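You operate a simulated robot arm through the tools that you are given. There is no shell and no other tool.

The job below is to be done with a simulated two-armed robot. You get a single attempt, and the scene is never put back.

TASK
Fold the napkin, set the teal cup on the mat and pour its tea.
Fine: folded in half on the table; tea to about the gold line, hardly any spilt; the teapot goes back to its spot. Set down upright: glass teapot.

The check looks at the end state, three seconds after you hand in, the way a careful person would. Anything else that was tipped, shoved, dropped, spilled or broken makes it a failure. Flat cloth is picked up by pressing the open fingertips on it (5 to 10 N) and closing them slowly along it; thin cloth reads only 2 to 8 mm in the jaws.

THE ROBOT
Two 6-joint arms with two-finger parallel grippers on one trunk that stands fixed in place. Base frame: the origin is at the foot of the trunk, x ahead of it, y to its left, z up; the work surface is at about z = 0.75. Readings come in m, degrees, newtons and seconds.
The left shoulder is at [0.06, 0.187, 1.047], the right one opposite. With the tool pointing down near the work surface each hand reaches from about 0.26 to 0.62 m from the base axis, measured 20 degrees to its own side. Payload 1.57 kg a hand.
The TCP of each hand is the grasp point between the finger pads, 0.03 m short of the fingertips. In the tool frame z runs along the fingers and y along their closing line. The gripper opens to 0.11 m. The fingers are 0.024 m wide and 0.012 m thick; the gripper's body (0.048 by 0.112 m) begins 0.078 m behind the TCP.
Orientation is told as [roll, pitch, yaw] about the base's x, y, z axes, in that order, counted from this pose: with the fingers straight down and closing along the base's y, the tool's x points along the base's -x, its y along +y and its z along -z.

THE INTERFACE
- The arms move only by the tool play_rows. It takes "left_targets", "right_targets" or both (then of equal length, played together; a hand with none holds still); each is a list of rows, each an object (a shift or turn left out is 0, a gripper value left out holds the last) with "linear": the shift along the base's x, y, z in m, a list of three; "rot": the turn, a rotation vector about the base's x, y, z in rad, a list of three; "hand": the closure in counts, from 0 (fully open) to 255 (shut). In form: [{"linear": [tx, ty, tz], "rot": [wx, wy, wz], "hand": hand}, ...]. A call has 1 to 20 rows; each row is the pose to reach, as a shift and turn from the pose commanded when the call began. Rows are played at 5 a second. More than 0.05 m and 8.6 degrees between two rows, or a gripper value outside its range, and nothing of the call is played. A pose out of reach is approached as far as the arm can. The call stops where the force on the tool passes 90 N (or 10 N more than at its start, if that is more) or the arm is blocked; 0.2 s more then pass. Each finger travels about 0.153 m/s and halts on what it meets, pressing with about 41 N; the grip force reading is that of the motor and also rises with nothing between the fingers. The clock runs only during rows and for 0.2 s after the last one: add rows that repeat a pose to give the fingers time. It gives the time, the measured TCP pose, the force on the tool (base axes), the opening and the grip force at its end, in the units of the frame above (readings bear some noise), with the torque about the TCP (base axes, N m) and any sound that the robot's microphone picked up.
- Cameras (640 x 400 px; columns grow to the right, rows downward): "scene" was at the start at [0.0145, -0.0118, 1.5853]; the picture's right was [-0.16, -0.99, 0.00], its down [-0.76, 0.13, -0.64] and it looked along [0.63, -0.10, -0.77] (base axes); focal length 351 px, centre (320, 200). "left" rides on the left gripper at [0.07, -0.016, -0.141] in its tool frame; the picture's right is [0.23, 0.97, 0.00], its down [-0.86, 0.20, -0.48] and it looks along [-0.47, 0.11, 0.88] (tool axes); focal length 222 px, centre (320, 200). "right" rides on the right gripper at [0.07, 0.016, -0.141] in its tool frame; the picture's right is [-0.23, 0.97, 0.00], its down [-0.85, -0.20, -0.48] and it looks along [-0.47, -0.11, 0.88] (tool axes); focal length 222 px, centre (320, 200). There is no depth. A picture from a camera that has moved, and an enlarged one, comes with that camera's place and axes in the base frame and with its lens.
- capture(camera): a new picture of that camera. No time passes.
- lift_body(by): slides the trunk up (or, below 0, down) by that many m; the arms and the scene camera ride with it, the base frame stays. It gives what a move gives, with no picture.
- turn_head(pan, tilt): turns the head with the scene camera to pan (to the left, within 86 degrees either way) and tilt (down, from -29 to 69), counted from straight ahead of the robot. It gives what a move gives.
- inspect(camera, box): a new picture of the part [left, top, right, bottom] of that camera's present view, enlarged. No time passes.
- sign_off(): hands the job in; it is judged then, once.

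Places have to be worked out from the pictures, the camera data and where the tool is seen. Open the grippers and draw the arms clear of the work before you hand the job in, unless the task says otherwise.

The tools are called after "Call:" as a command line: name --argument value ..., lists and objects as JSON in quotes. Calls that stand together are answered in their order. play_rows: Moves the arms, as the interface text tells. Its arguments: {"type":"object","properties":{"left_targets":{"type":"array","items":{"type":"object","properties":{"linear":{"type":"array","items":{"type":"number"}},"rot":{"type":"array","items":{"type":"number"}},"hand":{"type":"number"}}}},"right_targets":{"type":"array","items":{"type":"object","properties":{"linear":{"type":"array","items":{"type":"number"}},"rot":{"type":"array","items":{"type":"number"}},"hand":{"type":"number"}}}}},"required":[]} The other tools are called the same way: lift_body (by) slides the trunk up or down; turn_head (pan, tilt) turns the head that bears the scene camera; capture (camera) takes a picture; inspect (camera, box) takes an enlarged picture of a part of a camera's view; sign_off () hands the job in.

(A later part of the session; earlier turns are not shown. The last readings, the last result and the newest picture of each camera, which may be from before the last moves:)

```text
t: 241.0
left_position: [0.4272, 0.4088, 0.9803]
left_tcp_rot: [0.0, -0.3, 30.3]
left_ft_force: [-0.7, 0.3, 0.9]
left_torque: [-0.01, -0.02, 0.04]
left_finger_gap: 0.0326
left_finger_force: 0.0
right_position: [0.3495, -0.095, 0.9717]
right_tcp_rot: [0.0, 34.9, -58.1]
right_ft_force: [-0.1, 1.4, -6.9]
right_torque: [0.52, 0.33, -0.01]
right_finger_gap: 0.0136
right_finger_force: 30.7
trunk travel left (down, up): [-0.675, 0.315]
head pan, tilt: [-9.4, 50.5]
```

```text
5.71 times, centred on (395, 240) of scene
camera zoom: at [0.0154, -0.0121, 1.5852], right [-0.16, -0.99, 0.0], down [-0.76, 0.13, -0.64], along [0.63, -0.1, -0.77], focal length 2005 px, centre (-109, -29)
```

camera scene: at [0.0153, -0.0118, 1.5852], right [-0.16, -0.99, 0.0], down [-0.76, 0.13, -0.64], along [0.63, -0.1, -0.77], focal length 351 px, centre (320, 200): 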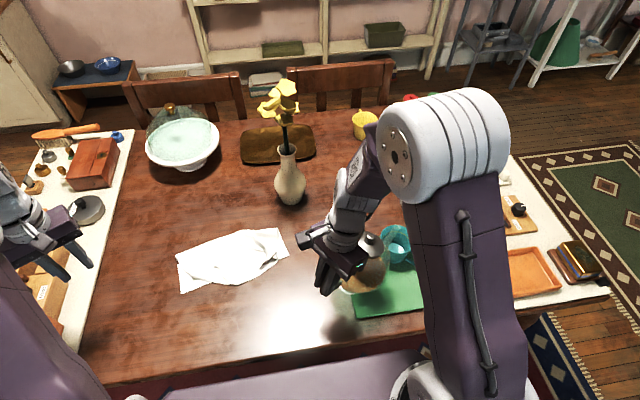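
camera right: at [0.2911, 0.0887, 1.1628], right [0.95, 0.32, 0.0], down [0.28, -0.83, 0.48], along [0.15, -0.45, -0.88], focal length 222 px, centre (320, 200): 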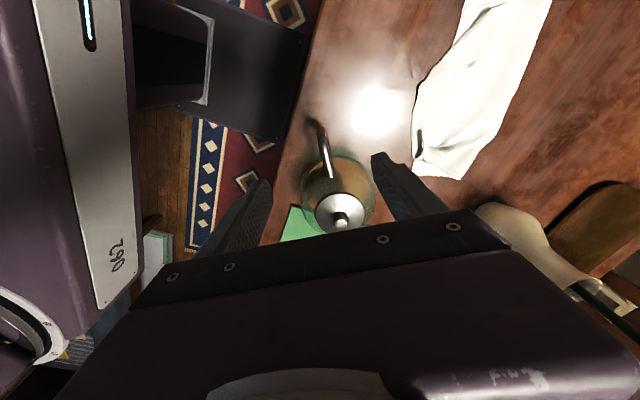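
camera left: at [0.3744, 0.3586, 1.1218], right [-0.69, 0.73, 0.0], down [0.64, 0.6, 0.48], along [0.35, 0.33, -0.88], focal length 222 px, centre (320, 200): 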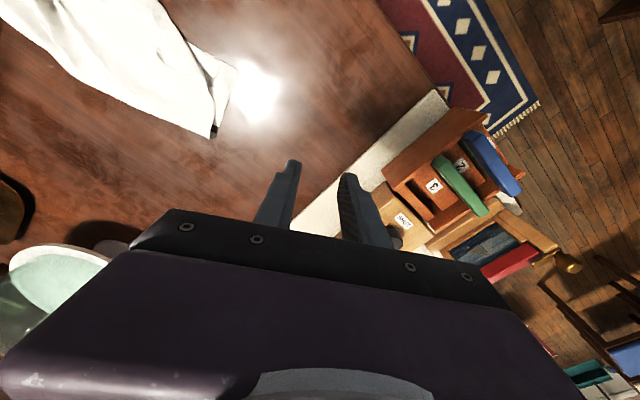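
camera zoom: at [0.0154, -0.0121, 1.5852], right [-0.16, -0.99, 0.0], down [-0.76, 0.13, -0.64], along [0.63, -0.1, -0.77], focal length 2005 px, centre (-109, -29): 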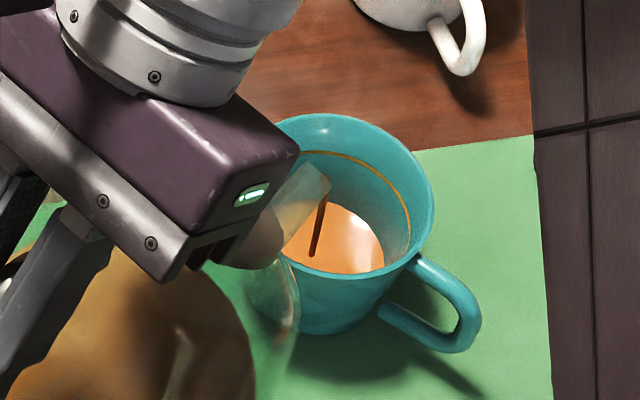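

The level has risen to about half-way, but the flow is slowing. I tilt gently to 38°.

Call:
play_rows --right_targets '[{"linear": [0.0009, -0.0014, 0.0031], "rot": [0.0147, 0.0093, 0]}, {"linear": [0.0019, -0.0029, 0.0062], "rot": [0.0295, 0.0187, 0]}, {"linear": [0.0028, -0.0043, 0.0093], "rot": [0.0442, 0.028, 0]}, {"linear": [0.0028, -0.0043, 0.0093], "rot": [0.0442, 0.028, 0]}, {"linear": [0.0028, -0.0043, 0.0093], "rot": [0.0442, 0.028, 0]}]'

Call:
inspect --camera "scene" --box '[360, 205, 430, 275]'

```text
t: 242.2
left_position: [0.4272, 0.4093, 0.9804]
left_tcp_rot: [0.0, -0.3, 30.2]
left_ft_force: [0.2, 0.1, -0.7]
left_torque: [-0.02, -0.01, 0.01]
left_finger_gap: 0.0322
left_finger_force: 0.0
right_position: [0.3515, -0.0999, 0.9804]
right_tcp_rot: [-0.1, 37.9, -58.1]
right_ft_force: [-0.1, 0.4, -7.1]
right_torque: [0.52, 0.28, -0.02]
right_finger_gap: 0.014
right_finger_force: 29.9
trunk travel left (down, up): [-0.675, 0.315]
head pan, tilt: [-9.4, 50.5]
```

```text
5.71 times, centred on (395, 240) of scene
camera zoom: at [0.0154, -0.0121, 1.5852], right [-0.16, -0.99, 0.0], down [-0.76, 0.13, -0.64], along [0.63, -0.1, -0.77], focal length 2005 px, centre (-109, -29)
```

zoom: 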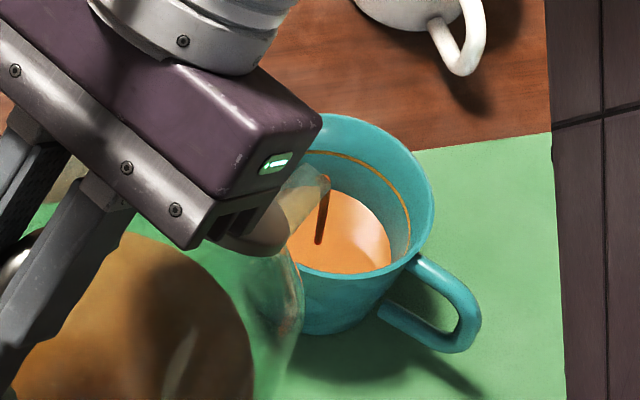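

The level keeps rising toward the gold line. I hold about 1 s and check again.

Call:
play_rows --right_targets '[{"linear": [0, 0, 0]}, {"linear": [0, 0, 0]}, {"linear": [0, 0, 0]}, {"linear": [0, 0, 0]}]'

Call:
inspect --camera "scene" --box '[360, 205, 430, 275]'

```text
t: 243.2
left_position: [0.4272, 0.4077, 0.9796]
left_tcp_rot: [0.0, -0.2, 30.2]
left_ft_force: [0.0, 0.1, 0.2]
left_torque: [0.0, 0.0, -0.03]
left_finger_gap: 0.0322
left_finger_force: 0.1
right_position: [0.3531, -0.0992, 0.9814]
right_tcp_rot: [-0.1, 37.9, -58.2]
right_ft_force: [-0.6, -0.4, -7.0]
right_torque: [0.43, 0.29, -0.01]
right_finger_gap: 0.0138
right_finger_force: 30.2
trunk travel left (down, up): [-0.675, 0.315]
head pan, tilt: [-9.4, 50.5]
```

```text
5.71 times, centred on (395, 240) of scene
camera zoom: at [0.0154, -0.0121, 1.5852], right [-0.16, -0.99, 0.0], down [-0.76, 0.13, -0.64], along [0.63, -0.1, -0.77], focal length 2005 px, centre (-109, -29)
```

zoom: 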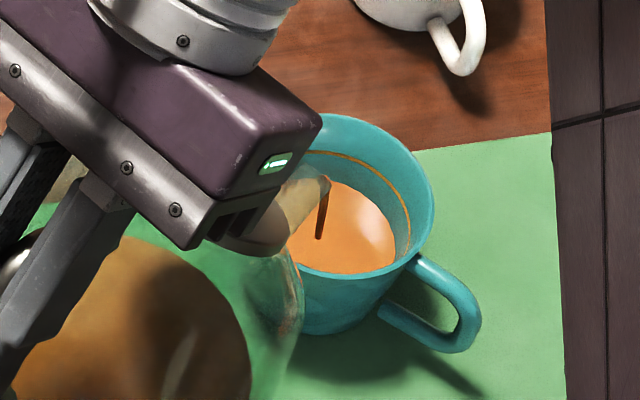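

Call:
play_rows --right_targets '[{"linear": [0, 0, 0]}, {"linear": [0, 0, 0]}, {"linear": [0, 0, 0]}, {"linear": [0, 0, 0]}]'

Call:
inspect --camera "scene" --box '[375, 210, 420, 260]'

```text
t: 244.2
left_position: [0.4286, 0.4082, 0.9803]
left_tcp_rot: [0.0, -0.3, 30.3]
left_ft_force: [-0.1, -0.6, 0.8]
left_torque: [0.0, 0.0, 0.03]
left_finger_gap: 0.0321
left_finger_force: 0.1
right_position: [0.3514, -0.1002, 0.9811]
right_tcp_rot: [-0.2, 37.9, -58.1]
right_ft_force: [0.2, 0.0, -6.9]
right_torque: [0.46, 0.31, 0.03]
right_finger_gap: 0.0137
right_finger_force: 30.1
trunk travel left (down, up): [-0.675, 0.315]
head pan, tilt: [-9.4, 50.5]
```

```text
8.00 times, centred on (398, 235) of scene
camera zoom: at [0.0153, -0.0121, 1.5852], right [-0.16, -0.99, 0.0], down [-0.76, 0.13, -0.64], along [0.63, -0.1, -0.77], focal length 2807 px, centre (-300, -80)
```

zoom: 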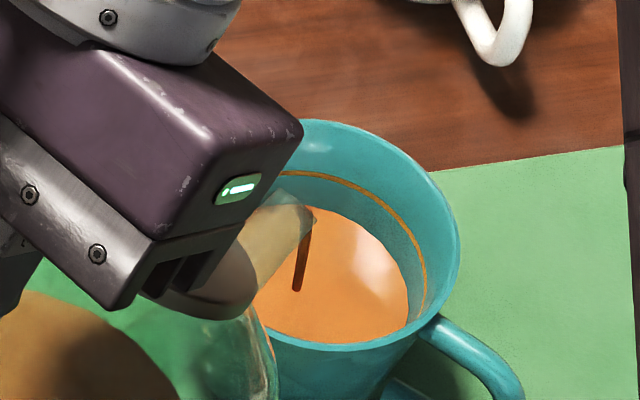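

About 1 cm below the gold line. I hold another second or so.

Call:
play_rows --right_targets '[{"linear": [0, 0, 0]}, {"linear": [0, 0, 0]}, {"linear": [0, 0, 0]}, {"linear": [0, 0, 0]}, {"linear": [0, 0, 0]}]'

Call:
inspect --camera "scene" --box '[375, 210, 420, 260]'

```text
t: 245.4
left_position: [0.428, 0.4091, 0.9804]
left_tcp_rot: [0.0, -0.3, 30.3]
left_ft_force: [-0.2, 0.3, 0.2]
left_torque: [-0.03, 0.01, 0.01]
left_finger_gap: 0.0317
left_finger_force: 0.0
right_position: [0.3523, -0.0998, 0.9822]
right_tcp_rot: [-0.1, 37.9, -58.1]
right_ft_force: [0.4, -1.2, -7.2]
right_torque: [0.45, 0.27, 0.04]
right_finger_gap: 0.0137
right_finger_force: 30.5
trunk travel left (down, up): [-0.675, 0.315]
head pan, tilt: [-9.4, 50.5]
```

```text
8.00 times, centred on (398, 235) of scene
camera zoom: at [0.0153, -0.012, 1.5852], right [-0.16, -0.99, 0.0], down [-0.76, 0.13, -0.64], along [0.63, -0.1, -0.77], focal length 2807 px, centre (-300, -80)
```

zoom: 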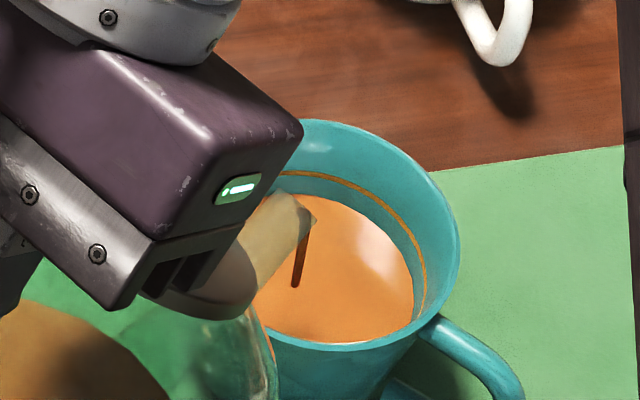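

Call:
play_rows --right_targets '[{"linear": [0, 0, 0]}, {"linear": [0, 0, 0]}, {"linear": [0, 0, 0]}, {"linear": [0, 0, 0]}, {"linear": [0, 0, 0]}, {"linear": [0, 0, 0]}]'

Call:
inspect --camera "scene" --box '[375, 210, 420, 260]'

```text
t: 246.8
left_position: [0.4276, 0.4093, 0.9794]
left_tcp_rot: [0.0, -0.3, 30.3]
left_ft_force: [-0.1, -0.5, 0.2]
left_torque: [0.02, -0.01, -0.02]
left_finger_gap: 0.0322
left_finger_force: 0.1
right_position: [0.3525, -0.1004, 0.982]
right_tcp_rot: [-0.1, 37.8, -58.1]
right_ft_force: [0.6, -0.4, -6.1]
right_torque: [0.41, 0.28, 0.03]
right_finger_gap: 0.0139
right_finger_force: 30.1
trunk travel left (down, up): [-0.675, 0.315]
head pan, tilt: [-9.4, 50.5]
```

```text
8.00 times, centred on (398, 235) of scene
camera zoom: at [0.0153, -0.012, 1.5852], right [-0.16, -0.99, 0.0], down [-0.76, 0.13, -0.64], along [0.63, -0.1, -0.77], focal length 2807 px, centre (-300, -80)
```

zoom: 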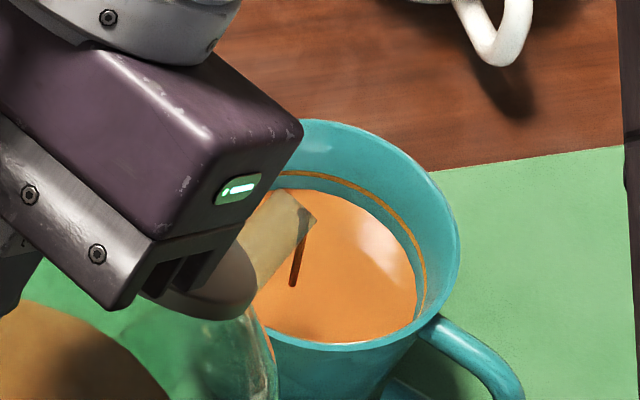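

Very close now. I hold about one more second and zoom on the gap.

Call:
play_rows --right_targets '[{"linear": [0, 0, 0]}, {"linear": [0, 0, 0]}, {"linear": [0, 0, 0]}, {"linear": [0, 0, 0]}, {"linear": [0, 0, 0]}]'

Call:
inspect --camera "scene" --box '[386, 214, 416, 254]'

```text
t: 248.0
left_position: [0.4273, 0.4082, 0.9801]
left_tcp_rot: [0.1, -0.3, 30.3]
left_ft_force: [0.3, 0.2, 0.2]
left_torque: [0.0, 0.01, 0.04]
left_finger_gap: 0.0324
left_finger_force: 0.0
right_position: [0.3518, -0.0992, 0.9813]
right_tcp_rot: [0.0, 37.9, -58.1]
right_ft_force: [0.0, 0.1, -5.5]
right_torque: [0.45, 0.25, 0.01]
right_finger_gap: 0.0138
right_finger_force: 30.4
trunk travel left (down, up): [-0.675, 0.315]
head pan, tilt: [-9.4, 50.5]
```

```text
10.00 times, centred on (401, 234) of scene
camera zoom: at [0.0153, -0.012, 1.5852], right [-0.16, -0.99, 0.0], down [-0.76, 0.13, -0.64], along [0.63, -0.1, -0.77], focal length 3508 px, centre (-490, -140)
```

zoom: 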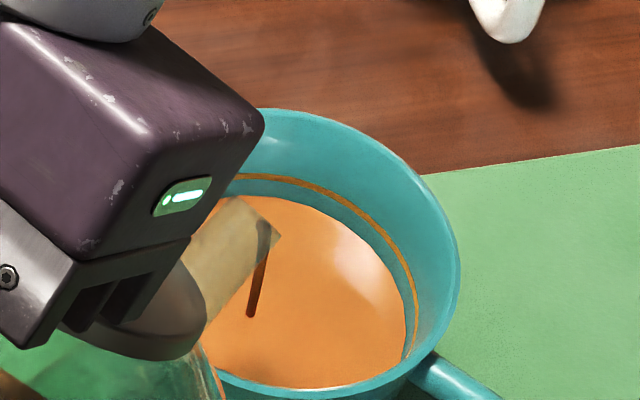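

About 6–7 mm below the gold line. I hold 1.6 s more.

Call:
play_rows --right_targets '[{"linear": [0, 0, 0]}, {"linear": [0, 0, 0]}, {"linear": [0, 0, 0]}, {"linear": [0, 0, 0]}, {"linear": [0, 0, 0]}, {"linear": [0, 0, 0]}, {"linear": [0, 0, 0]}]'

Call:
inspect --camera "scene" --box '[386, 214, 416, 254]'

```text
t: 249.6
left_position: [0.4279, 0.409, 0.9804]
left_tcp_rot: [0.0, -0.4, 30.3]
left_ft_force: [0.5, 0.3, -0.1]
left_torque: [0.01, 0.01, 0.0]
left_finger_gap: 0.0322
left_finger_force: 0.0
right_position: [0.3518, -0.0999, 0.9814]
right_tcp_rot: [-0.1, 38.0, -58.2]
right_ft_force: [-0.6, -0.1, -6.6]
right_torque: [0.43, 0.26, 0.03]
right_finger_gap: 0.0138
right_finger_force: 30.6
trunk travel left (down, up): [-0.675, 0.315]
head pan, tilt: [-9.4, 50.5]
```

```text
10.00 times, centred on (401, 234) of scene
camera zoom: at [0.0153, -0.012, 1.5852], right [-0.16, -0.99, 0.0], down [-0.76, 0.13, -0.64], along [0.63, -0.1, -0.77], focal length 3508 px, centre (-490, -140)
```

zoom: 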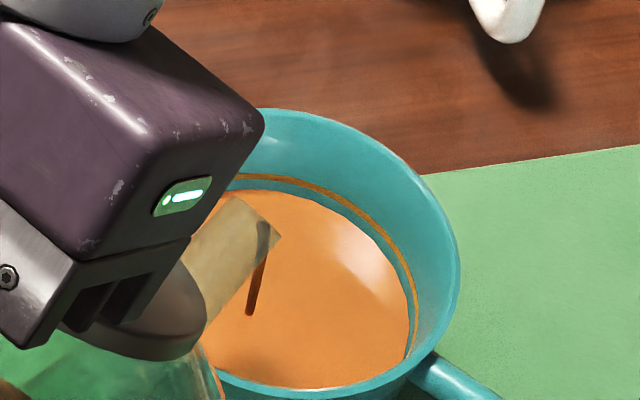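

About 4 mm to go. One more 1.4 s hold, and then I stop the pour.

Call:
play_rows --right_targets '[{"linear": [0, 0, 0]}, {"linear": [0, 0, 0]}, {"linear": [0, 0, 0]}, {"linear": [0, 0, 0]}, {"linear": [0, 0, 0]}, {"linear": [0, 0, 0]}]'

Call:
inspect --camera "scene" --box '[386, 214, 416, 254]'

```text
t: 251.0
left_position: [0.4276, 0.4093, 0.9809]
left_tcp_rot: [0.0, -0.3, 30.2]
left_ft_force: [0.3, 0.4, 0.0]
left_torque: [-0.01, 0.04, 0.0]
left_finger_gap: 0.0322
left_finger_force: 0.1
right_position: [0.352, -0.0999, 0.9809]
right_tcp_rot: [-0.1, 37.9, -58.1]
right_ft_force: [0.2, 0.0, -7.7]
right_torque: [0.39, 0.27, 0.03]
right_finger_gap: 0.0135
right_finger_force: 29.9
trunk travel left (down, up): [-0.675, 0.315]
head pan, tilt: [-9.4, 50.5]
```

```text
10.00 times, centred on (401, 234) of scene
camera zoom: at [0.0153, -0.012, 1.5852], right [-0.16, -0.99, 0.0], down [-0.76, 0.13, -0.64], along [0.63, -0.1, -0.77], focal length 3508 px, centre (-490, -140)
```

zoom: 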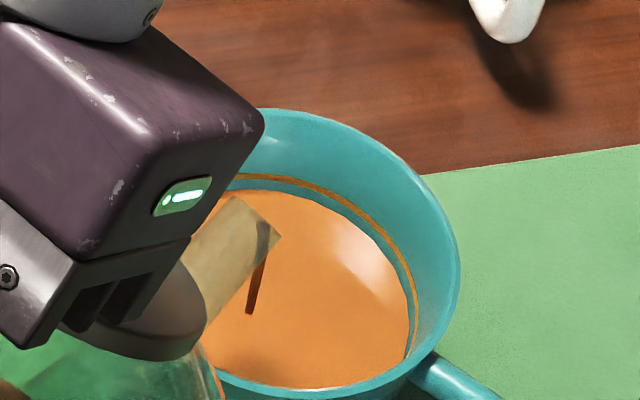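

Call:
inspect --camera "scene" --box '[396, 216, 416, 236]'

```text
16.00 times, centred on (406, 226) of scene
camera zoom: at [0.0153, -0.012, 1.5852], right [-0.16, -0.99, 0.0], down [-0.76, 0.13, -0.64], along [0.63, -0.1, -0.77], focal length 5614 px, centre (-1056, -216)
```

zoom: 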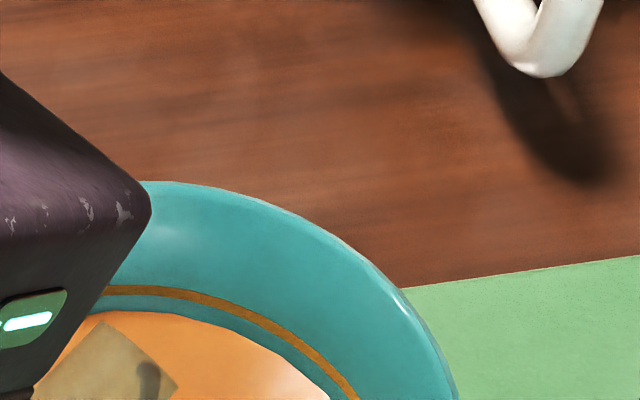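

About 4–5 mm remain and the flow is fading. I tilt 1.5° more and hold briefly.

Call:
play_rows --right_targets '[{"linear": [0.0008, -0.0012, 0.0023], "rot": [0.011, 0.007, 0]}, {"linear": [0.0015, -0.0023, 0.0046], "rot": [0.0221, 0.014, 0]}, {"linear": [0.0015, -0.0023, 0.0046], "rot": [0.0221, 0.014, 0]}, {"linear": [0.0015, -0.0023, 0.0046], "rot": [0.0221, 0.014, 0]}]'

Call:
inspect --camera "scene" --box '[396, 216, 416, 236]'

Call:
inspect --camera "scene" --box '[360, 205, 430, 275]'

```text
t: 252.0
left_position: [0.4275, 0.4078, 0.9801]
left_tcp_rot: [0.1, -0.3, 30.4]
left_ft_force: [0.0, -0.1, 0.3]
left_torque: [0.01, -0.02, 0.01]
left_finger_gap: 0.0321
left_finger_force: 0.1
right_position: [0.3531, -0.1023, 0.9859]
right_tcp_rot: [-0.1, 39.4, -58.0]
right_ft_force: [0.3, -0.6, -6.5]
right_torque: [0.41, 0.26, -0.01]
right_finger_gap: 0.0138
right_finger_force: 30.1
trunk travel left (down, up): [-0.675, 0.315]
head pan, tilt: [-9.4, 50.5]
```

```text
16.00 times, centred on (406, 226) of scene
camera zoom: at [0.0153, -0.0121, 1.5852], right [-0.16, -0.99, 0.0], down [-0.76, 0.13, -0.64], along [0.63, -0.1, -0.77], focal length 5614 px, centre (-1056, -216)
```

zoom: 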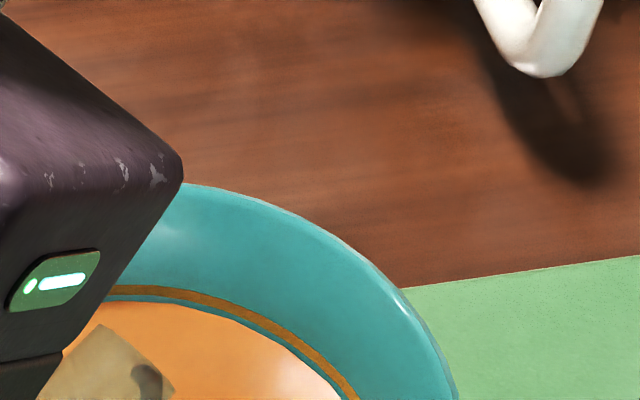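

```text
5.71 times, centred on (395, 240) of scene
camera zoom: at [0.0153, -0.0121, 1.5852], right [-0.16, -0.99, 0.0], down [-0.76, 0.13, -0.64], along [0.63, -0.1, -0.77], focal length 2005 px, centre (-109, -29)
```

zoom: 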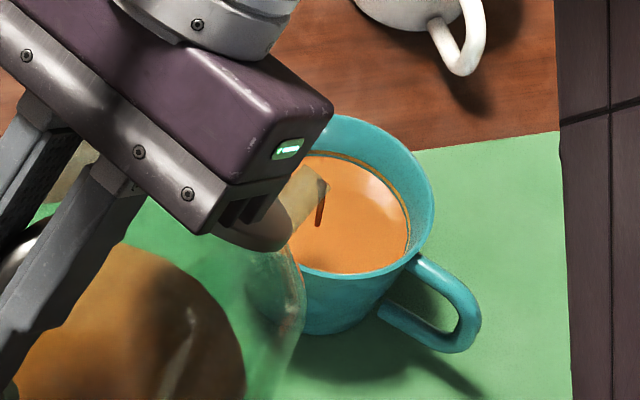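

About 2 mm below the gold line with tea still flowing. Now I tilt back promptly, keeping the tip over the cup so any drips fall inside.

Call:
play_rows --right_targets '[{"linear": [-0.0025, 0.0038, -0.0083], "rot": [-0.0369, -0.0233, 0]}, {"linear": [-0.0047, 0.0073, -0.0138], "rot": [-0.0737, -0.0467, 0]}, {"linear": [-0.0067, 0.0104, -0.0194], "rot": [-0.1106, -0.07, 0]}, {"linear": [-0.0084, 0.0132, -0.0252], "rot": [-0.1475, -0.0934, 0]}, {"linear": [-0.01, 0.0157, -0.0302], "rot": [-0.1844, -0.1167, 0]}, {"linear": [-0.0113, 0.0177, -0.0352], "rot": [-0.2212, -0.14, 0]}, {"linear": [-0.0113, 0.0177, -0.0352], "rot": [-0.2212, -0.14, 0]}, {"linear": [-0.0113, 0.0177, -0.0352], "rot": [-0.2212, -0.14, 0]}]'

Call:
inspect --camera "scene" --box '[396, 216, 416, 236]'

Call:
inspect --camera "scene" --box '[330, 195, 440, 290]'

```text
t: 253.8
left_position: [0.4268, 0.4093, 0.98]
left_tcp_rot: [0.0, -0.4, 30.2]
left_ft_force: [0.1, 0.1, -0.4]
left_torque: [0.02, 0.0, 0.01]
left_finger_gap: 0.0321
left_finger_force: 0.1
right_position: [0.3421, -0.0835, 0.9513]
right_tcp_rot: [0.0, 24.4, -58.1]
right_ft_force: [-0.3, 0.5, -6.1]
right_torque: [0.5, 0.33, 0.0]
right_finger_gap: 0.014
right_finger_force: 30.5
trunk travel left (down, up): [-0.675, 0.315]
head pan, tilt: [-9.4, 50.5]
```

```text
16.00 times, centred on (406, 226) of scene
camera zoom: at [0.0153, -0.012, 1.5852], right [-0.16, -0.99, 0.0], down [-0.76, 0.13, -0.64], along [0.63, -0.1, -0.77], focal length 5614 px, centre (-1056, -216)
```

zoom: 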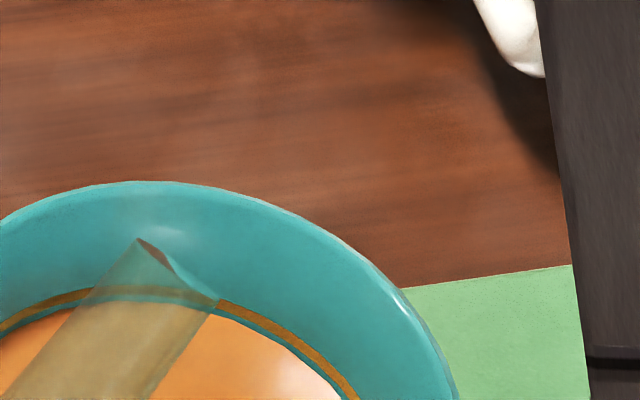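

```text
4.21 times, centred on (385, 242) of scene
camera zoom: at [0.0153, -0.012, 1.5852], right [-0.16, -0.99, 0.0], down [-0.76, 0.13, -0.64], along [0.63, -0.1, -0.77], focal length 1477 px, centre (46, 21)
```

zoom: 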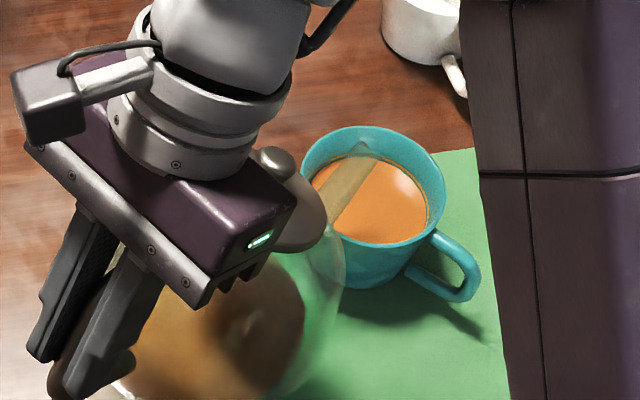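

The pour has stopped with the tea about 1.5–2 mm under the gold line, and nothing is spilled. I bring the pot back to level slowly, keeping the tip over the cup.

Call:
play_rows --right_targets '[{"linear": [-0.0008, 0.0012, -0.003], "rot": [-0.0344, -0.0218, 0]}, {"linear": [-0.0016, 0.0025, -0.006], "rot": [-0.0688, -0.0436, 0]}, {"linear": [-0.0023, 0.0037, -0.0086], "rot": [-0.1032, -0.0654, 0]}, {"linear": [-0.0026, 0.0041, -0.009], "rot": [-0.1401, -0.0887, 0]}, {"linear": [-0.0028, 0.0044, -0.0093], "rot": [-0.177, -0.112, 0]}, {"linear": [-0.0028, 0.0045, -0.0095], "rot": [-0.2138, -0.1354, 0]}, {"linear": [-0.0022, 0.0036, -0.0115], "rot": [-0.2507, -0.1587, 0]}, {"linear": [-0.0017, 0.0027, -0.0135], "rot": [-0.2876, -0.182, 0]}, {"linear": [-0.0011, 0.0018, -0.0154], "rot": [-0.3245, -0.2054, 0]}, {"linear": [0.0, 0.0001, -0.0205], "rot": [-0.3612, -0.2288, 0]}, {"linear": [0.0, 0.0001, -0.0205], "rot": [-0.3612, -0.2288, 0]}]'

Call:
capture --camera "scene"

```text
t: 256.2
left_position: [0.4269, 0.409, 0.9792]
left_tcp_rot: [0.0, -0.3, 30.3]
left_ft_force: [-0.4, -0.7, -0.5]
left_torque: [-0.02, 0.01, 0.02]
left_finger_gap: 0.0326
left_finger_force: 0.0
right_position: [0.3413, -0.0846, 0.9294]
right_tcp_rot: [-0.1, -0.2, -58.0]
right_ft_force: [0.8, -0.3, -6.6]
right_torque: [0.62, 0.37, -0.01]
right_finger_gap: 0.0139
right_finger_force: 30.5
trunk travel left (down, up): [-0.675, 0.315]
head pan, tilt: [-9.4, 50.5]
```

```text
taken
camera scene: at [0.0153, -0.0121, 1.5852], right [-0.16, -0.99, 0.0], down [-0.76, 0.13, -0.64], along [0.63, -0.1, -0.77], focal length 351 px, centre (320, 200)
```

scene: 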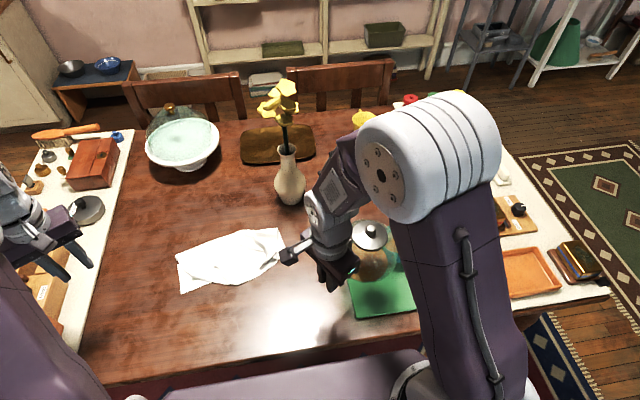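

The pot is level again. I carry it back over its original spot by exactly reversing the shifts, then lower most of the way.

Call:
play_rows --right_targets '[{"linear": [-0.002, 0.009, 0.0]}, {"linear": [-0.006, 0.028, 0.0]}, {"linear": [-0.01, 0.048, 0.0]}, {"linear": [-0.014, 0.068, 0.0]}, {"linear": [-0.018, 0.086, 0.0]}, {"linear": [-0.022, 0.101, 0.0]}, {"linear": [-0.0232, 0.108, 0.0]}, {"linear": [-0.0232, 0.108, -0.01]}, {"linear": [-0.0232, 0.108, -0.03]}, {"linear": [-0.0232, 0.108, -0.05]}, {"linear": [-0.0232, 0.108, -0.07]}, {"linear": [-0.0232, 0.108, -0.085]}, {"linear": [-0.0232, 0.108, -0.093]}, {"linear": [-0.0232, 0.108, -0.093]}]'

Call:
capture --camera "scene"

Call:
inspect --camera "scene" --box '[250, 230, 390, 340]'

```text
t: 259.2
left_position: [0.4275, 0.4095, 0.9801]
left_tcp_rot: [0.0, -0.3, 30.3]
left_ft_force: [-0.6, 0.1, 0.8]
left_torque: [0.02, 0.0, -0.01]
left_finger_gap: 0.0322
left_finger_force: 0.0
right_position: [0.3189, 0.0237, 0.8386]
right_tcp_rot: [0.2, -0.1, -58.1]
right_ft_force: [0.6, -0.5, -6.2]
right_torque: [0.62, 0.39, -0.02]
right_finger_gap: 0.0138
right_finger_force: 30.3
trunk travel left (down, up): [-0.675, 0.315]
head pan, tilt: [-9.4, 50.5]
```

```text
taken
camera scene: at [0.0152, -0.0118, 1.5852], right [-0.16, -0.99, 0.0], down [-0.76, 0.13, -0.64], along [0.63, -0.1, -0.77], focal length 351 px, centre (320, 200)
```

scene: 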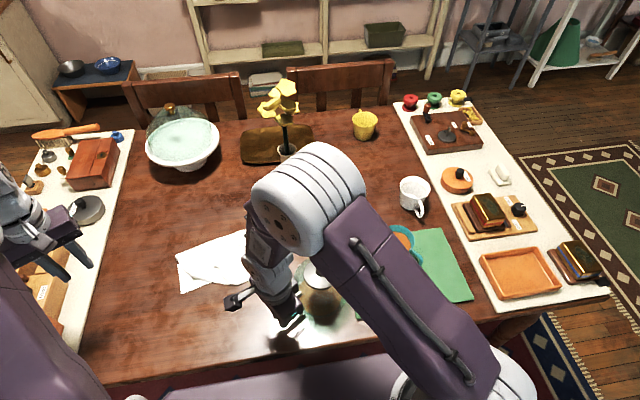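

```text
3.64 times, centred on (320, 285) of scene
camera zoom: at [0.0152, -0.0118, 1.5852], right [-0.16, -0.99, 0.0], down [-0.76, 0.13, -0.64], along [0.63, -0.1, -0.77], focal length 1276 px, centre (320, -109)
```

zoom: 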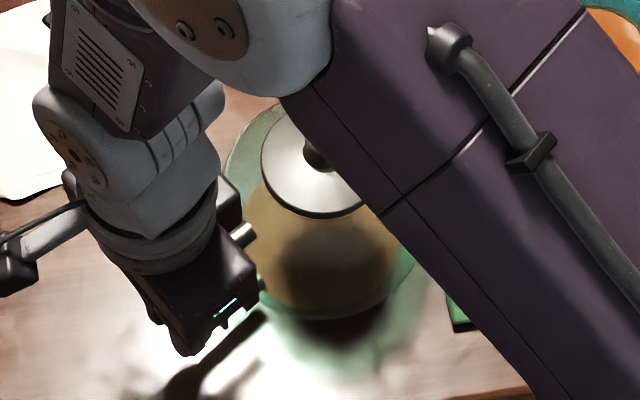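

The view matches the earlier one just after lift-off, so the pot is right above its spot. I lower the last millimetres gently, watching the force.

Call:
play_rows --right_targets '[{"linear": [0, 0, -0.002]}, {"linear": [0, 0, -0.004]}, {"linear": [0, 0, -0.006]}, {"linear": [0, 0, -0.007]}, {"linear": [0, 0, -0.007]}]'

```text
t: 260.4
left_position: [0.4254, 0.41, 0.98]
left_tcp_rot: [0.0, -0.3, 30.3]
left_ft_force: [-0.9, -0.7, 0.9]
left_torque: [0.03, 0.02, 0.0]
left_finger_gap: 0.0325
left_finger_force: 0.1
right_position: [0.3193, 0.0254, 0.832]
right_tcp_rot: [0.2, -0.2, -57.9]
right_ft_force: [-0.8, 4.8, 7.3]
right_torque: [-1.0, -0.4, 0.07]
right_finger_gap: 0.0136
right_finger_force: 30.6
trunk travel left (down, up): [-0.675, 0.315]
head pan, tilt: [-9.4, 50.5]
```

The pot touches down, with the front of the base slightly first. I ease up a fraction until nearly neutral before releasing.

Call:
play_rows --right_targets '[{"linear": [0, 0, 0.0005]}, {"linear": [0, 0, 0.0008]}, {"linear": [0, 0, 0.0008]}]'

```text
t: 261.2
left_position: [0.4273, 0.4095, 0.9804]
left_tcp_rot: [0.1, -0.3, 30.3]
left_ft_force: [0.3, -0.6, 0.6]
left_torque: [-0.01, -0.04, 0.01]
left_finger_gap: 0.0321
left_finger_force: 0.1
right_position: [0.3195, 0.0229, 0.8325]
right_tcp_rot: [0.1, -0.2, -58.0]
right_ft_force: [-1.1, 0.5, -3.3]
right_torque: [0.25, 0.17, -0.02]
right_finger_gap: 0.014
right_finger_force: 29.9
trunk travel left (down, up): [-0.675, 0.315]
head pan, tilt: [-9.4, 50.5]
```

Nearly neutral. I lower 0.3 mm more and open the fingers slowly.

Call:
play_rows --right_targets '[{"linear": [0, 0, -0.0003], "hand": 255}, {"linear": [0, 0, -0.0003], "hand": 228}, {"linear": [0, 0, -0.0003], "hand": 222}, {"linear": [0, 0, -0.0003], "hand": 216}, {"linear": [0, 0, -0.0003], "hand": 208}, {"linear": [0, 0, -0.0003], "hand": 195}, {"linear": [0, 0, -0.0003], "hand": 170}, {"linear": [0, 0, -0.0003], "hand": 140}, {"linear": [0, 0, -0.0003], "hand": 100}, {"linear": [0, 0, -0.0003], "hand": 70}, {"linear": [0, 0, -0.0003], "hand": 70}]'

Call:
inspect --camera "right" --box '[220, 60, 420, 240]'

Call:
inspect --camera "scene" --box '[250, 230, 390, 340]'

```text
t: 263.6
left_position: [0.4262, 0.4095, 0.9795]
left_tcp_rot: [0.0, -0.3, 30.4]
left_ft_force: [0.4, 0.2, -0.5]
left_torque: [-0.01, -0.01, 0.01]
left_finger_gap: 0.0322
left_finger_force: 0.2
right_position: [0.3201, 0.0242, 0.8317]
right_tcp_rot: [0.1, -0.2, -58.1]
right_ft_force: [0.0, -0.9, 0.0]
right_torque: [0.01, -0.01, 0.01]
right_finger_gap: 0.0795
right_finger_force: 0.1
trunk travel left (down, up): [-0.675, 0.315]
head pan, tilt: [-9.4, 50.5]
```

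```text
2.22 times, centred on (320, 150) of right
camera zoom: at [0.2958, 0.0918, 0.9735], right [0.95, 0.32, 0.0], down [0.28, -0.83, 0.48], along [0.16, -0.45, -0.88], focal length 494 px, centre (320, 311)
```

zoom: 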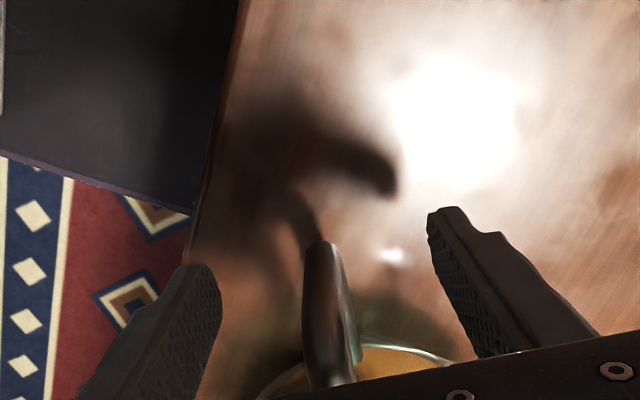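

```text
3.64 times, centred on (320, 285) of scene
camera zoom: at [0.0145, -0.0116, 1.5853], right [-0.16, -0.99, 0.0], down [-0.76, 0.13, -0.64], along [0.63, -0.1, -0.77], focal length 1276 px, centre (320, -109)
```

zoom: 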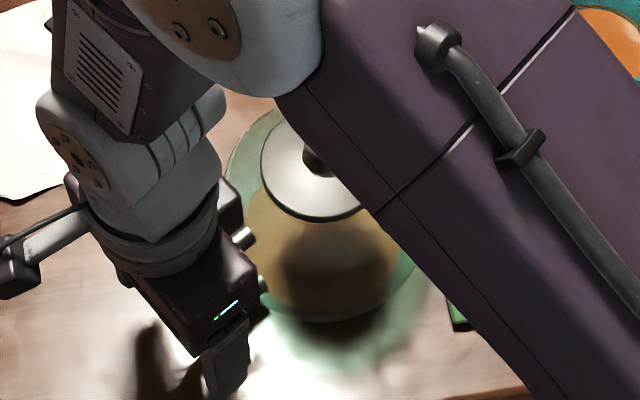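

The pot stands back on its spot, released. I raise the right hand straight up and look at everything.

Call:
play_rows --right_targets '[{"linear": [0, 0, 0.02]}, {"linear": [0, 0, 0.05]}, {"linear": [0, 0, 0.085]}, {"linear": [0, 0, 0.12]}, {"linear": [0, 0, 0.155]}, {"linear": [0, 0, 0.185]}, {"linear": [0.005, -0.025, 0.19], "rot": [0, 0, 0.12]}, {"linear": [0.01, -0.055, 0.19], "rot": [0, 0, 0.24]}, {"linear": [0.015, -0.085, 0.19], "rot": [0, 0, 0.36]}, {"linear": [0.02, -0.12, 0.19], "rot": [0, 0, 0.48]}, {"linear": [0.028, -0.155, 0.19], "rot": [0, 0, 0.6]}, {"linear": [0.036, -0.19, 0.19], "rot": [0, 0, 0.72]}, {"linear": [0.044, -0.225, 0.19], "rot": [0, 0, 0.84]}, {"linear": [0.052, -0.26, 0.19], "rot": [0, 0, 0.96]}, {"linear": [0.06, -0.295, 0.19], "rot": [0, 0, 1.01]}, {"linear": [0.068, -0.33, 0.19], "rot": [0, 0, 1.01]}]'

Call:
capture --camera "scene"

Call:
inspect --camera "scene" --box '[260, 160, 480, 330]'

Call:
capture --camera "right"

```text
t: 267.0
left_position: [0.4268, 0.4078, 0.9794]
left_tcp_rot: [0.1, -0.3, 30.3]
left_ft_force: [0.2, 0.3, 0.2]
left_torque: [0.01, 0.0, -0.01]
left_finger_gap: 0.0322
left_finger_force: 0.2
right_position: [0.3878, -0.3071, 1.0207]
right_tcp_rot: [0.1, -0.1, -0.1]
right_ft_force: [-0.4, 0.5, 0.6]
right_torque: [0.0, 0.0, -0.02]
right_finger_gap: 0.0797
right_finger_force: 0.0
trunk travel left (down, up): [-0.675, 0.315]
head pan, tilt: [-9.4, 50.5]
```

```text
taken
camera scene: at [0.0151, -0.0132, 1.5852], right [-0.16, -0.99, 0.0], down [-0.76, 0.13, -0.64], along [0.63, -0.1, -0.77], focal length 351 px, centre (320, 200)
```

scene: 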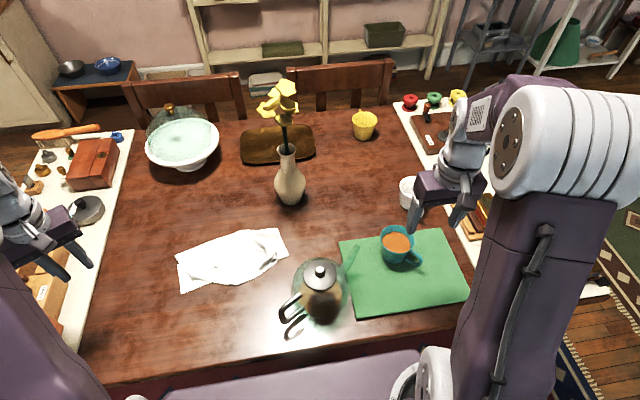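

```text
2.35 times, centred on (370, 245) of scene
camera zoom: at [0.0151, -0.0132, 1.5852], right [-0.16, -0.99, 0.0], down [-0.76, 0.13, -0.64], along [0.63, -0.1, -0.77], focal length 826 px, centre (202, 94)
```

zoom: 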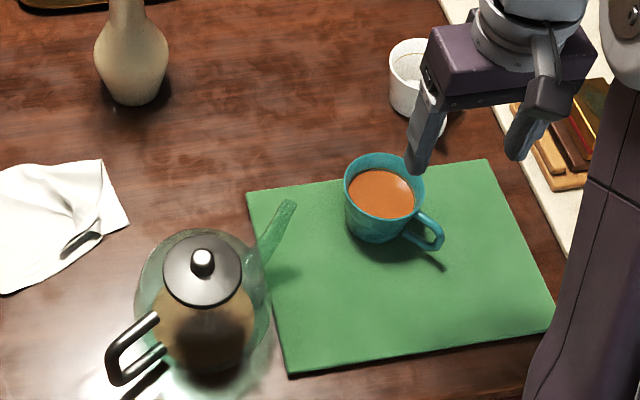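

```text
taken
camera right: at [0.3175, -0.291, 1.1621], right [0.23, 0.97, 0.0], down [0.85, -0.2, 0.48], along [0.47, -0.11, -0.88], focal length 222 px, centre (320, 200)
```

right: 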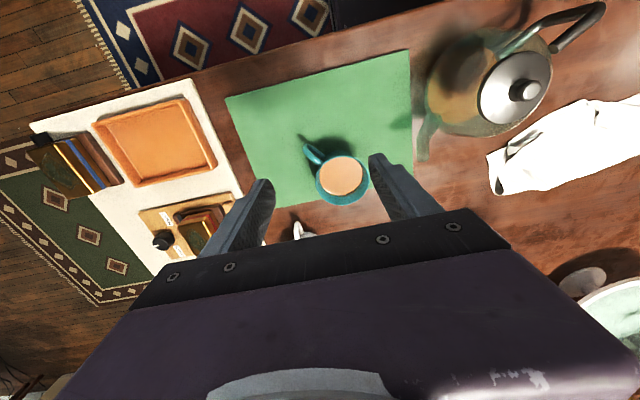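

The teapot is back within a couple of millimetres of its original place, upright. I zoom in to check the tea level and look for spills.

Call:
inspect --camera "scene" --box '[375, 220, 425, 275]'

Call:
inspect --camera "scene" --box '[335, 225, 475, 325]'

Call:
inspect --camera "scene" --box '[160, 215, 300, 305]'

```text
7.27 times, centred on (400, 248) of scene
camera zoom: at [0.0151, -0.0132, 1.5852], right [-0.16, -0.99, 0.0], down [-0.76, 0.13, -0.64], along [0.63, -0.1, -0.77], focal length 2552 px, centre (-262, -146)
```

zoom: 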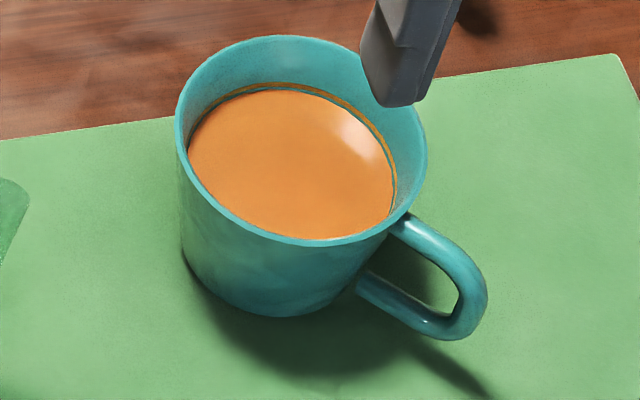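

```text
4.00 times, centred on (405, 275) of scene
camera zoom: at [0.0151, -0.0132, 1.5852], right [-0.16, -0.99, 0.0], down [-0.76, 0.13, -0.64], along [0.63, -0.1, -0.77], focal length 1403 px, centre (-20, -100)
```

zoom: 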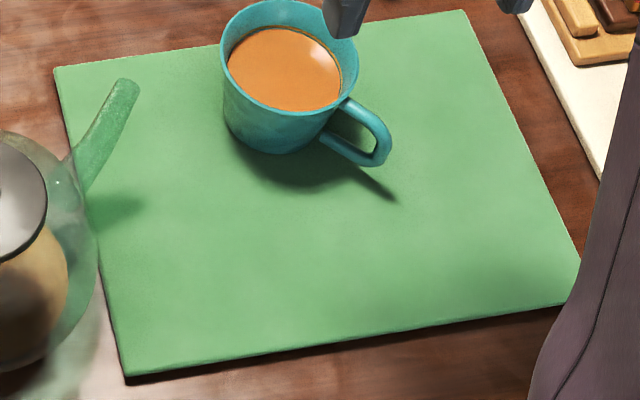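

```text
4.44 times, centred on (230, 260) of scene
camera zoom: at [0.0151, -0.0132, 1.5852], right [-0.16, -0.99, 0.0], down [-0.76, 0.13, -0.64], along [0.63, -0.1, -0.77], focal length 1559 px, centre (720, -67)
```

zoom: 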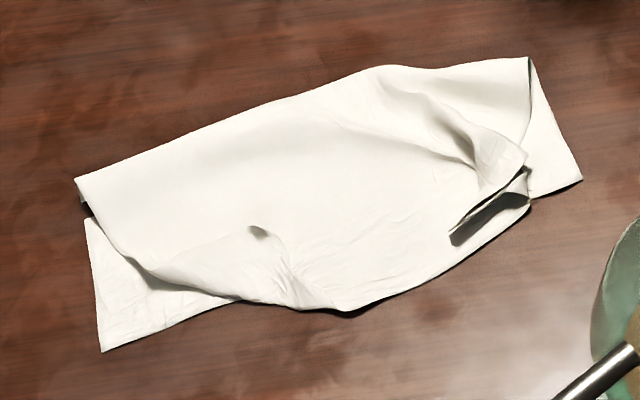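

The tea sits right at the gold line and nothing is spilled. With time left, I'll tidy the napkin's right top corner: the left hand will hold the napkin down while the right draws the corner out. First I look at that corner with the right wrist camera.

Call:
play_rows --right_targets '[{"linear": [0.01, 0.04, 0.01]}, {"linear": [0.02, 0.085, 0.02]}, {"linear": [0.03, 0.13, 0.02]}, {"linear": [0.04, 0.175, 0.02]}, {"linear": [0.05, 0.22, 0.015]}, {"linear": [0.06, 0.265, 0.005]}, {"linear": [0.07, 0.31, -0.01]}, {"linear": [0.08, 0.345, -0.03]}, {"linear": [0.085, 0.355, -0.06]}, {"linear": [0.085, 0.355, -0.06]}]'

Call:
capture --camera "right"

Call:
inspect --camera "right" --box '[200, 40, 460, 230]'

```text
t: 269.2
left_position: [0.4258, 0.4091, 0.9806]
left_tcp_rot: [0.0, -0.2, 30.3]
left_ft_force: [0.2, 0.1, -0.2]
left_torque: [0.0, -0.01, 0.0]
left_finger_gap: 0.0323
left_finger_force: 0.1
right_position: [0.4727, 0.0498, 0.9631]
right_tcp_rot: [0.2, -0.2, -0.1]
right_ft_force: [-0.2, -0.7, 0.8]
right_torque: [0.01, 0.01, 0.01]
right_finger_gap: 0.0799
right_finger_force: 0.0
trunk travel left (down, up): [-0.675, 0.315]
head pan, tilt: [-9.4, 50.5]
```

```text
taken
camera right: at [0.4018, 0.0661, 1.1041], right [0.23, 0.97, 0.0], down [0.85, -0.2, 0.48], along [0.47, -0.11, -0.88], focal length 222 px, centre (320, 200)
```

right: 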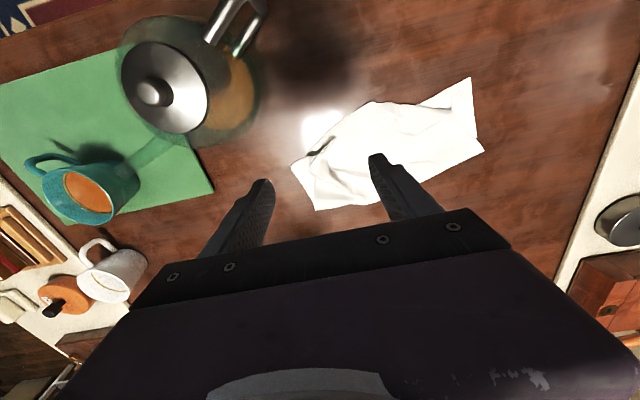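

```text
2.11 times, centred on (330, 135) of right
camera zoom: at [0.4018, 0.0661, 1.1041], right [0.23, 0.97, 0.0], down [0.85, -0.2, 0.48], along [0.47, -0.11, -0.88], focal length 468 px, centre (299, 337)
```

zoom: 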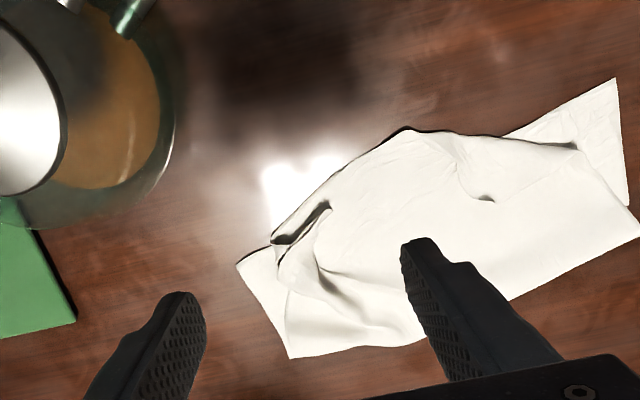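

Both corners are close to their places. A small loop about 2 cm high remains at the right corner, near (0.50, 0.047). I pat it flat gently with closed fingertips.

Call:
play_rows --right_targets '[{"linear": [0.008, 0.0, -0.03], "hand": 200}, {"linear": [0.018, -0.001, -0.06], "hand": 255}, {"linear": [0.027, -0.002, -0.095], "hand": 255}, {"linear": [0.028, -0.002, -0.13], "hand": 255}, {"linear": [0.028, -0.002, -0.15], "hand": 255}, {"linear": [0.028, -0.002, -0.162], "hand": 255}, {"linear": [0.028, -0.002, -0.17], "hand": 255}, {"linear": [0.028, -0.002, -0.174], "hand": 255}, {"linear": [0.028, -0.002, -0.174], "hand": 255}]'

Call:
inspect --camera "right" --box '[200, 60, 440, 230]'

```text
t: 271.2
left_position: [0.4281, 0.409, 0.98]
left_tcp_rot: [-0.1, -0.3, 30.3]
left_ft_force: [-0.3, 0.2, -0.3]
left_torque: [0.02, -0.04, 0.0]
left_finger_gap: 0.0324
left_finger_force: 0.1
right_position: [0.4988, 0.0473, 0.7876]
right_tcp_rot: [0.3, -0.2, -0.1]
right_ft_force: [0.7, 0.3, 0.7]
right_torque: [0.02, -0.01, 0.02]
right_finger_gap: 0.0
right_finger_force: 21.5
trunk travel left (down, up): [-0.675, 0.315]
head pan, tilt: [-9.4, 50.5]
```

```text
2.35 times, centred on (320, 145) of right
camera zoom: at [0.4295, 0.0632, 0.9291], right [0.23, 0.97, 0.0], down [0.85, -0.2, 0.48], along [0.47, -0.11, -0.88], focal length 523 px, centre (320, 329)
```

zoom: 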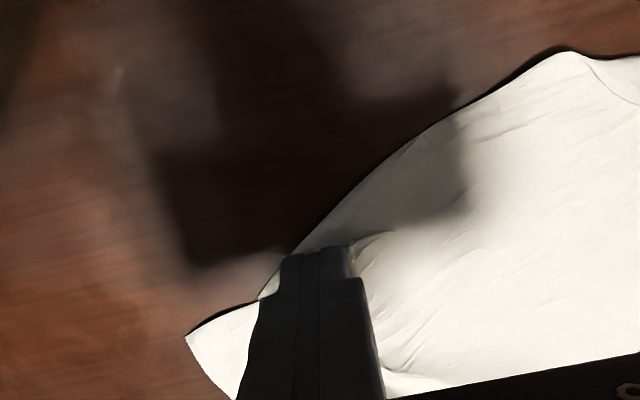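

The loop collapses under the fingertips. I press a couple of millimetres more, then lift away.

Call:
play_rows --right_targets '[{"linear": [0, 0, -0.002]}, {"linear": [0, 0, -0.0035]}, {"linear": [0, 0, -0.0035]}, {"linear": [0, 0, 0.0]}, {"linear": [0, 0, 0.02]}, {"linear": [0, 0, 0.055]}, {"linear": [0, 0, 0.09]}, {"linear": [-0.01, -0.01, 0.13]}, {"linear": [-0.03, -0.03, 0.165]}]'

Call:
inspect --camera "right" --box '[200, 40, 460, 230]'

Call:
inspect --camera "scene" --box '[160, 215, 300, 305]'

```text
t: 273.2
left_position: [0.4257, 0.4073, 0.9804]
left_tcp_rot: [0.0, -0.4, 30.3]
left_ft_force: [0.1, -0.2, -0.9]
left_torque: [0.04, 0.0, -0.01]
left_finger_gap: 0.0324
left_finger_force: 0.0
right_position: [0.468, 0.0165, 0.9528]
right_tcp_rot: [0.2, -0.2, 0.0]
right_ft_force: [-0.6, -0.3, -0.6]
right_torque: [0.0, 0.01, 0.0]
right_finger_gap: 0.0
right_finger_force: 21.7
trunk travel left (down, up): [-0.675, 0.315]
head pan, tilt: [-9.4, 50.5]
```

```text
2.11 times, centred on (330, 135) of right
camera zoom: at [0.3977, 0.0325, 1.0947], right [0.23, 0.97, 0.0], down [0.85, -0.2, 0.48], along [0.47, -0.11, -0.88], focal length 468 px, centre (299, 337)
```

zoom: 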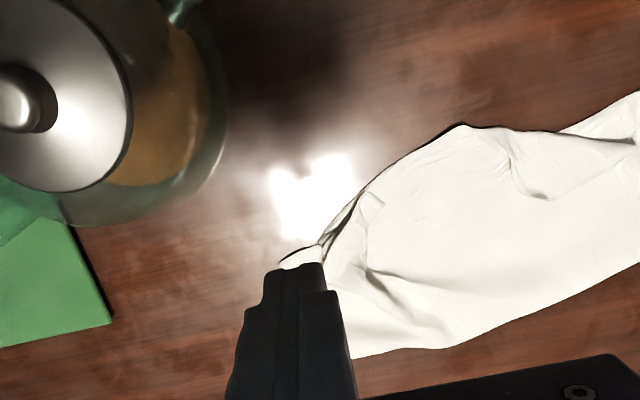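

```text
4.44 times, centred on (230, 260) of scene
camera zoom: at [0.0125, -0.0128, 1.5852], right [-0.16, -0.99, 0.0], down [-0.76, 0.13, -0.64], along [0.63, -0.1, -0.77], focal length 1559 px, centre (720, -67)
```

zoom: 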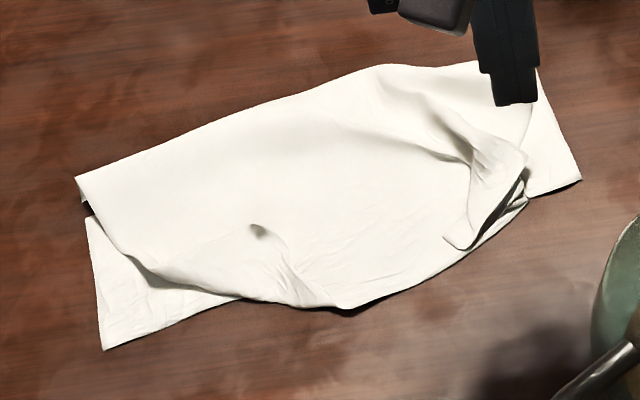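

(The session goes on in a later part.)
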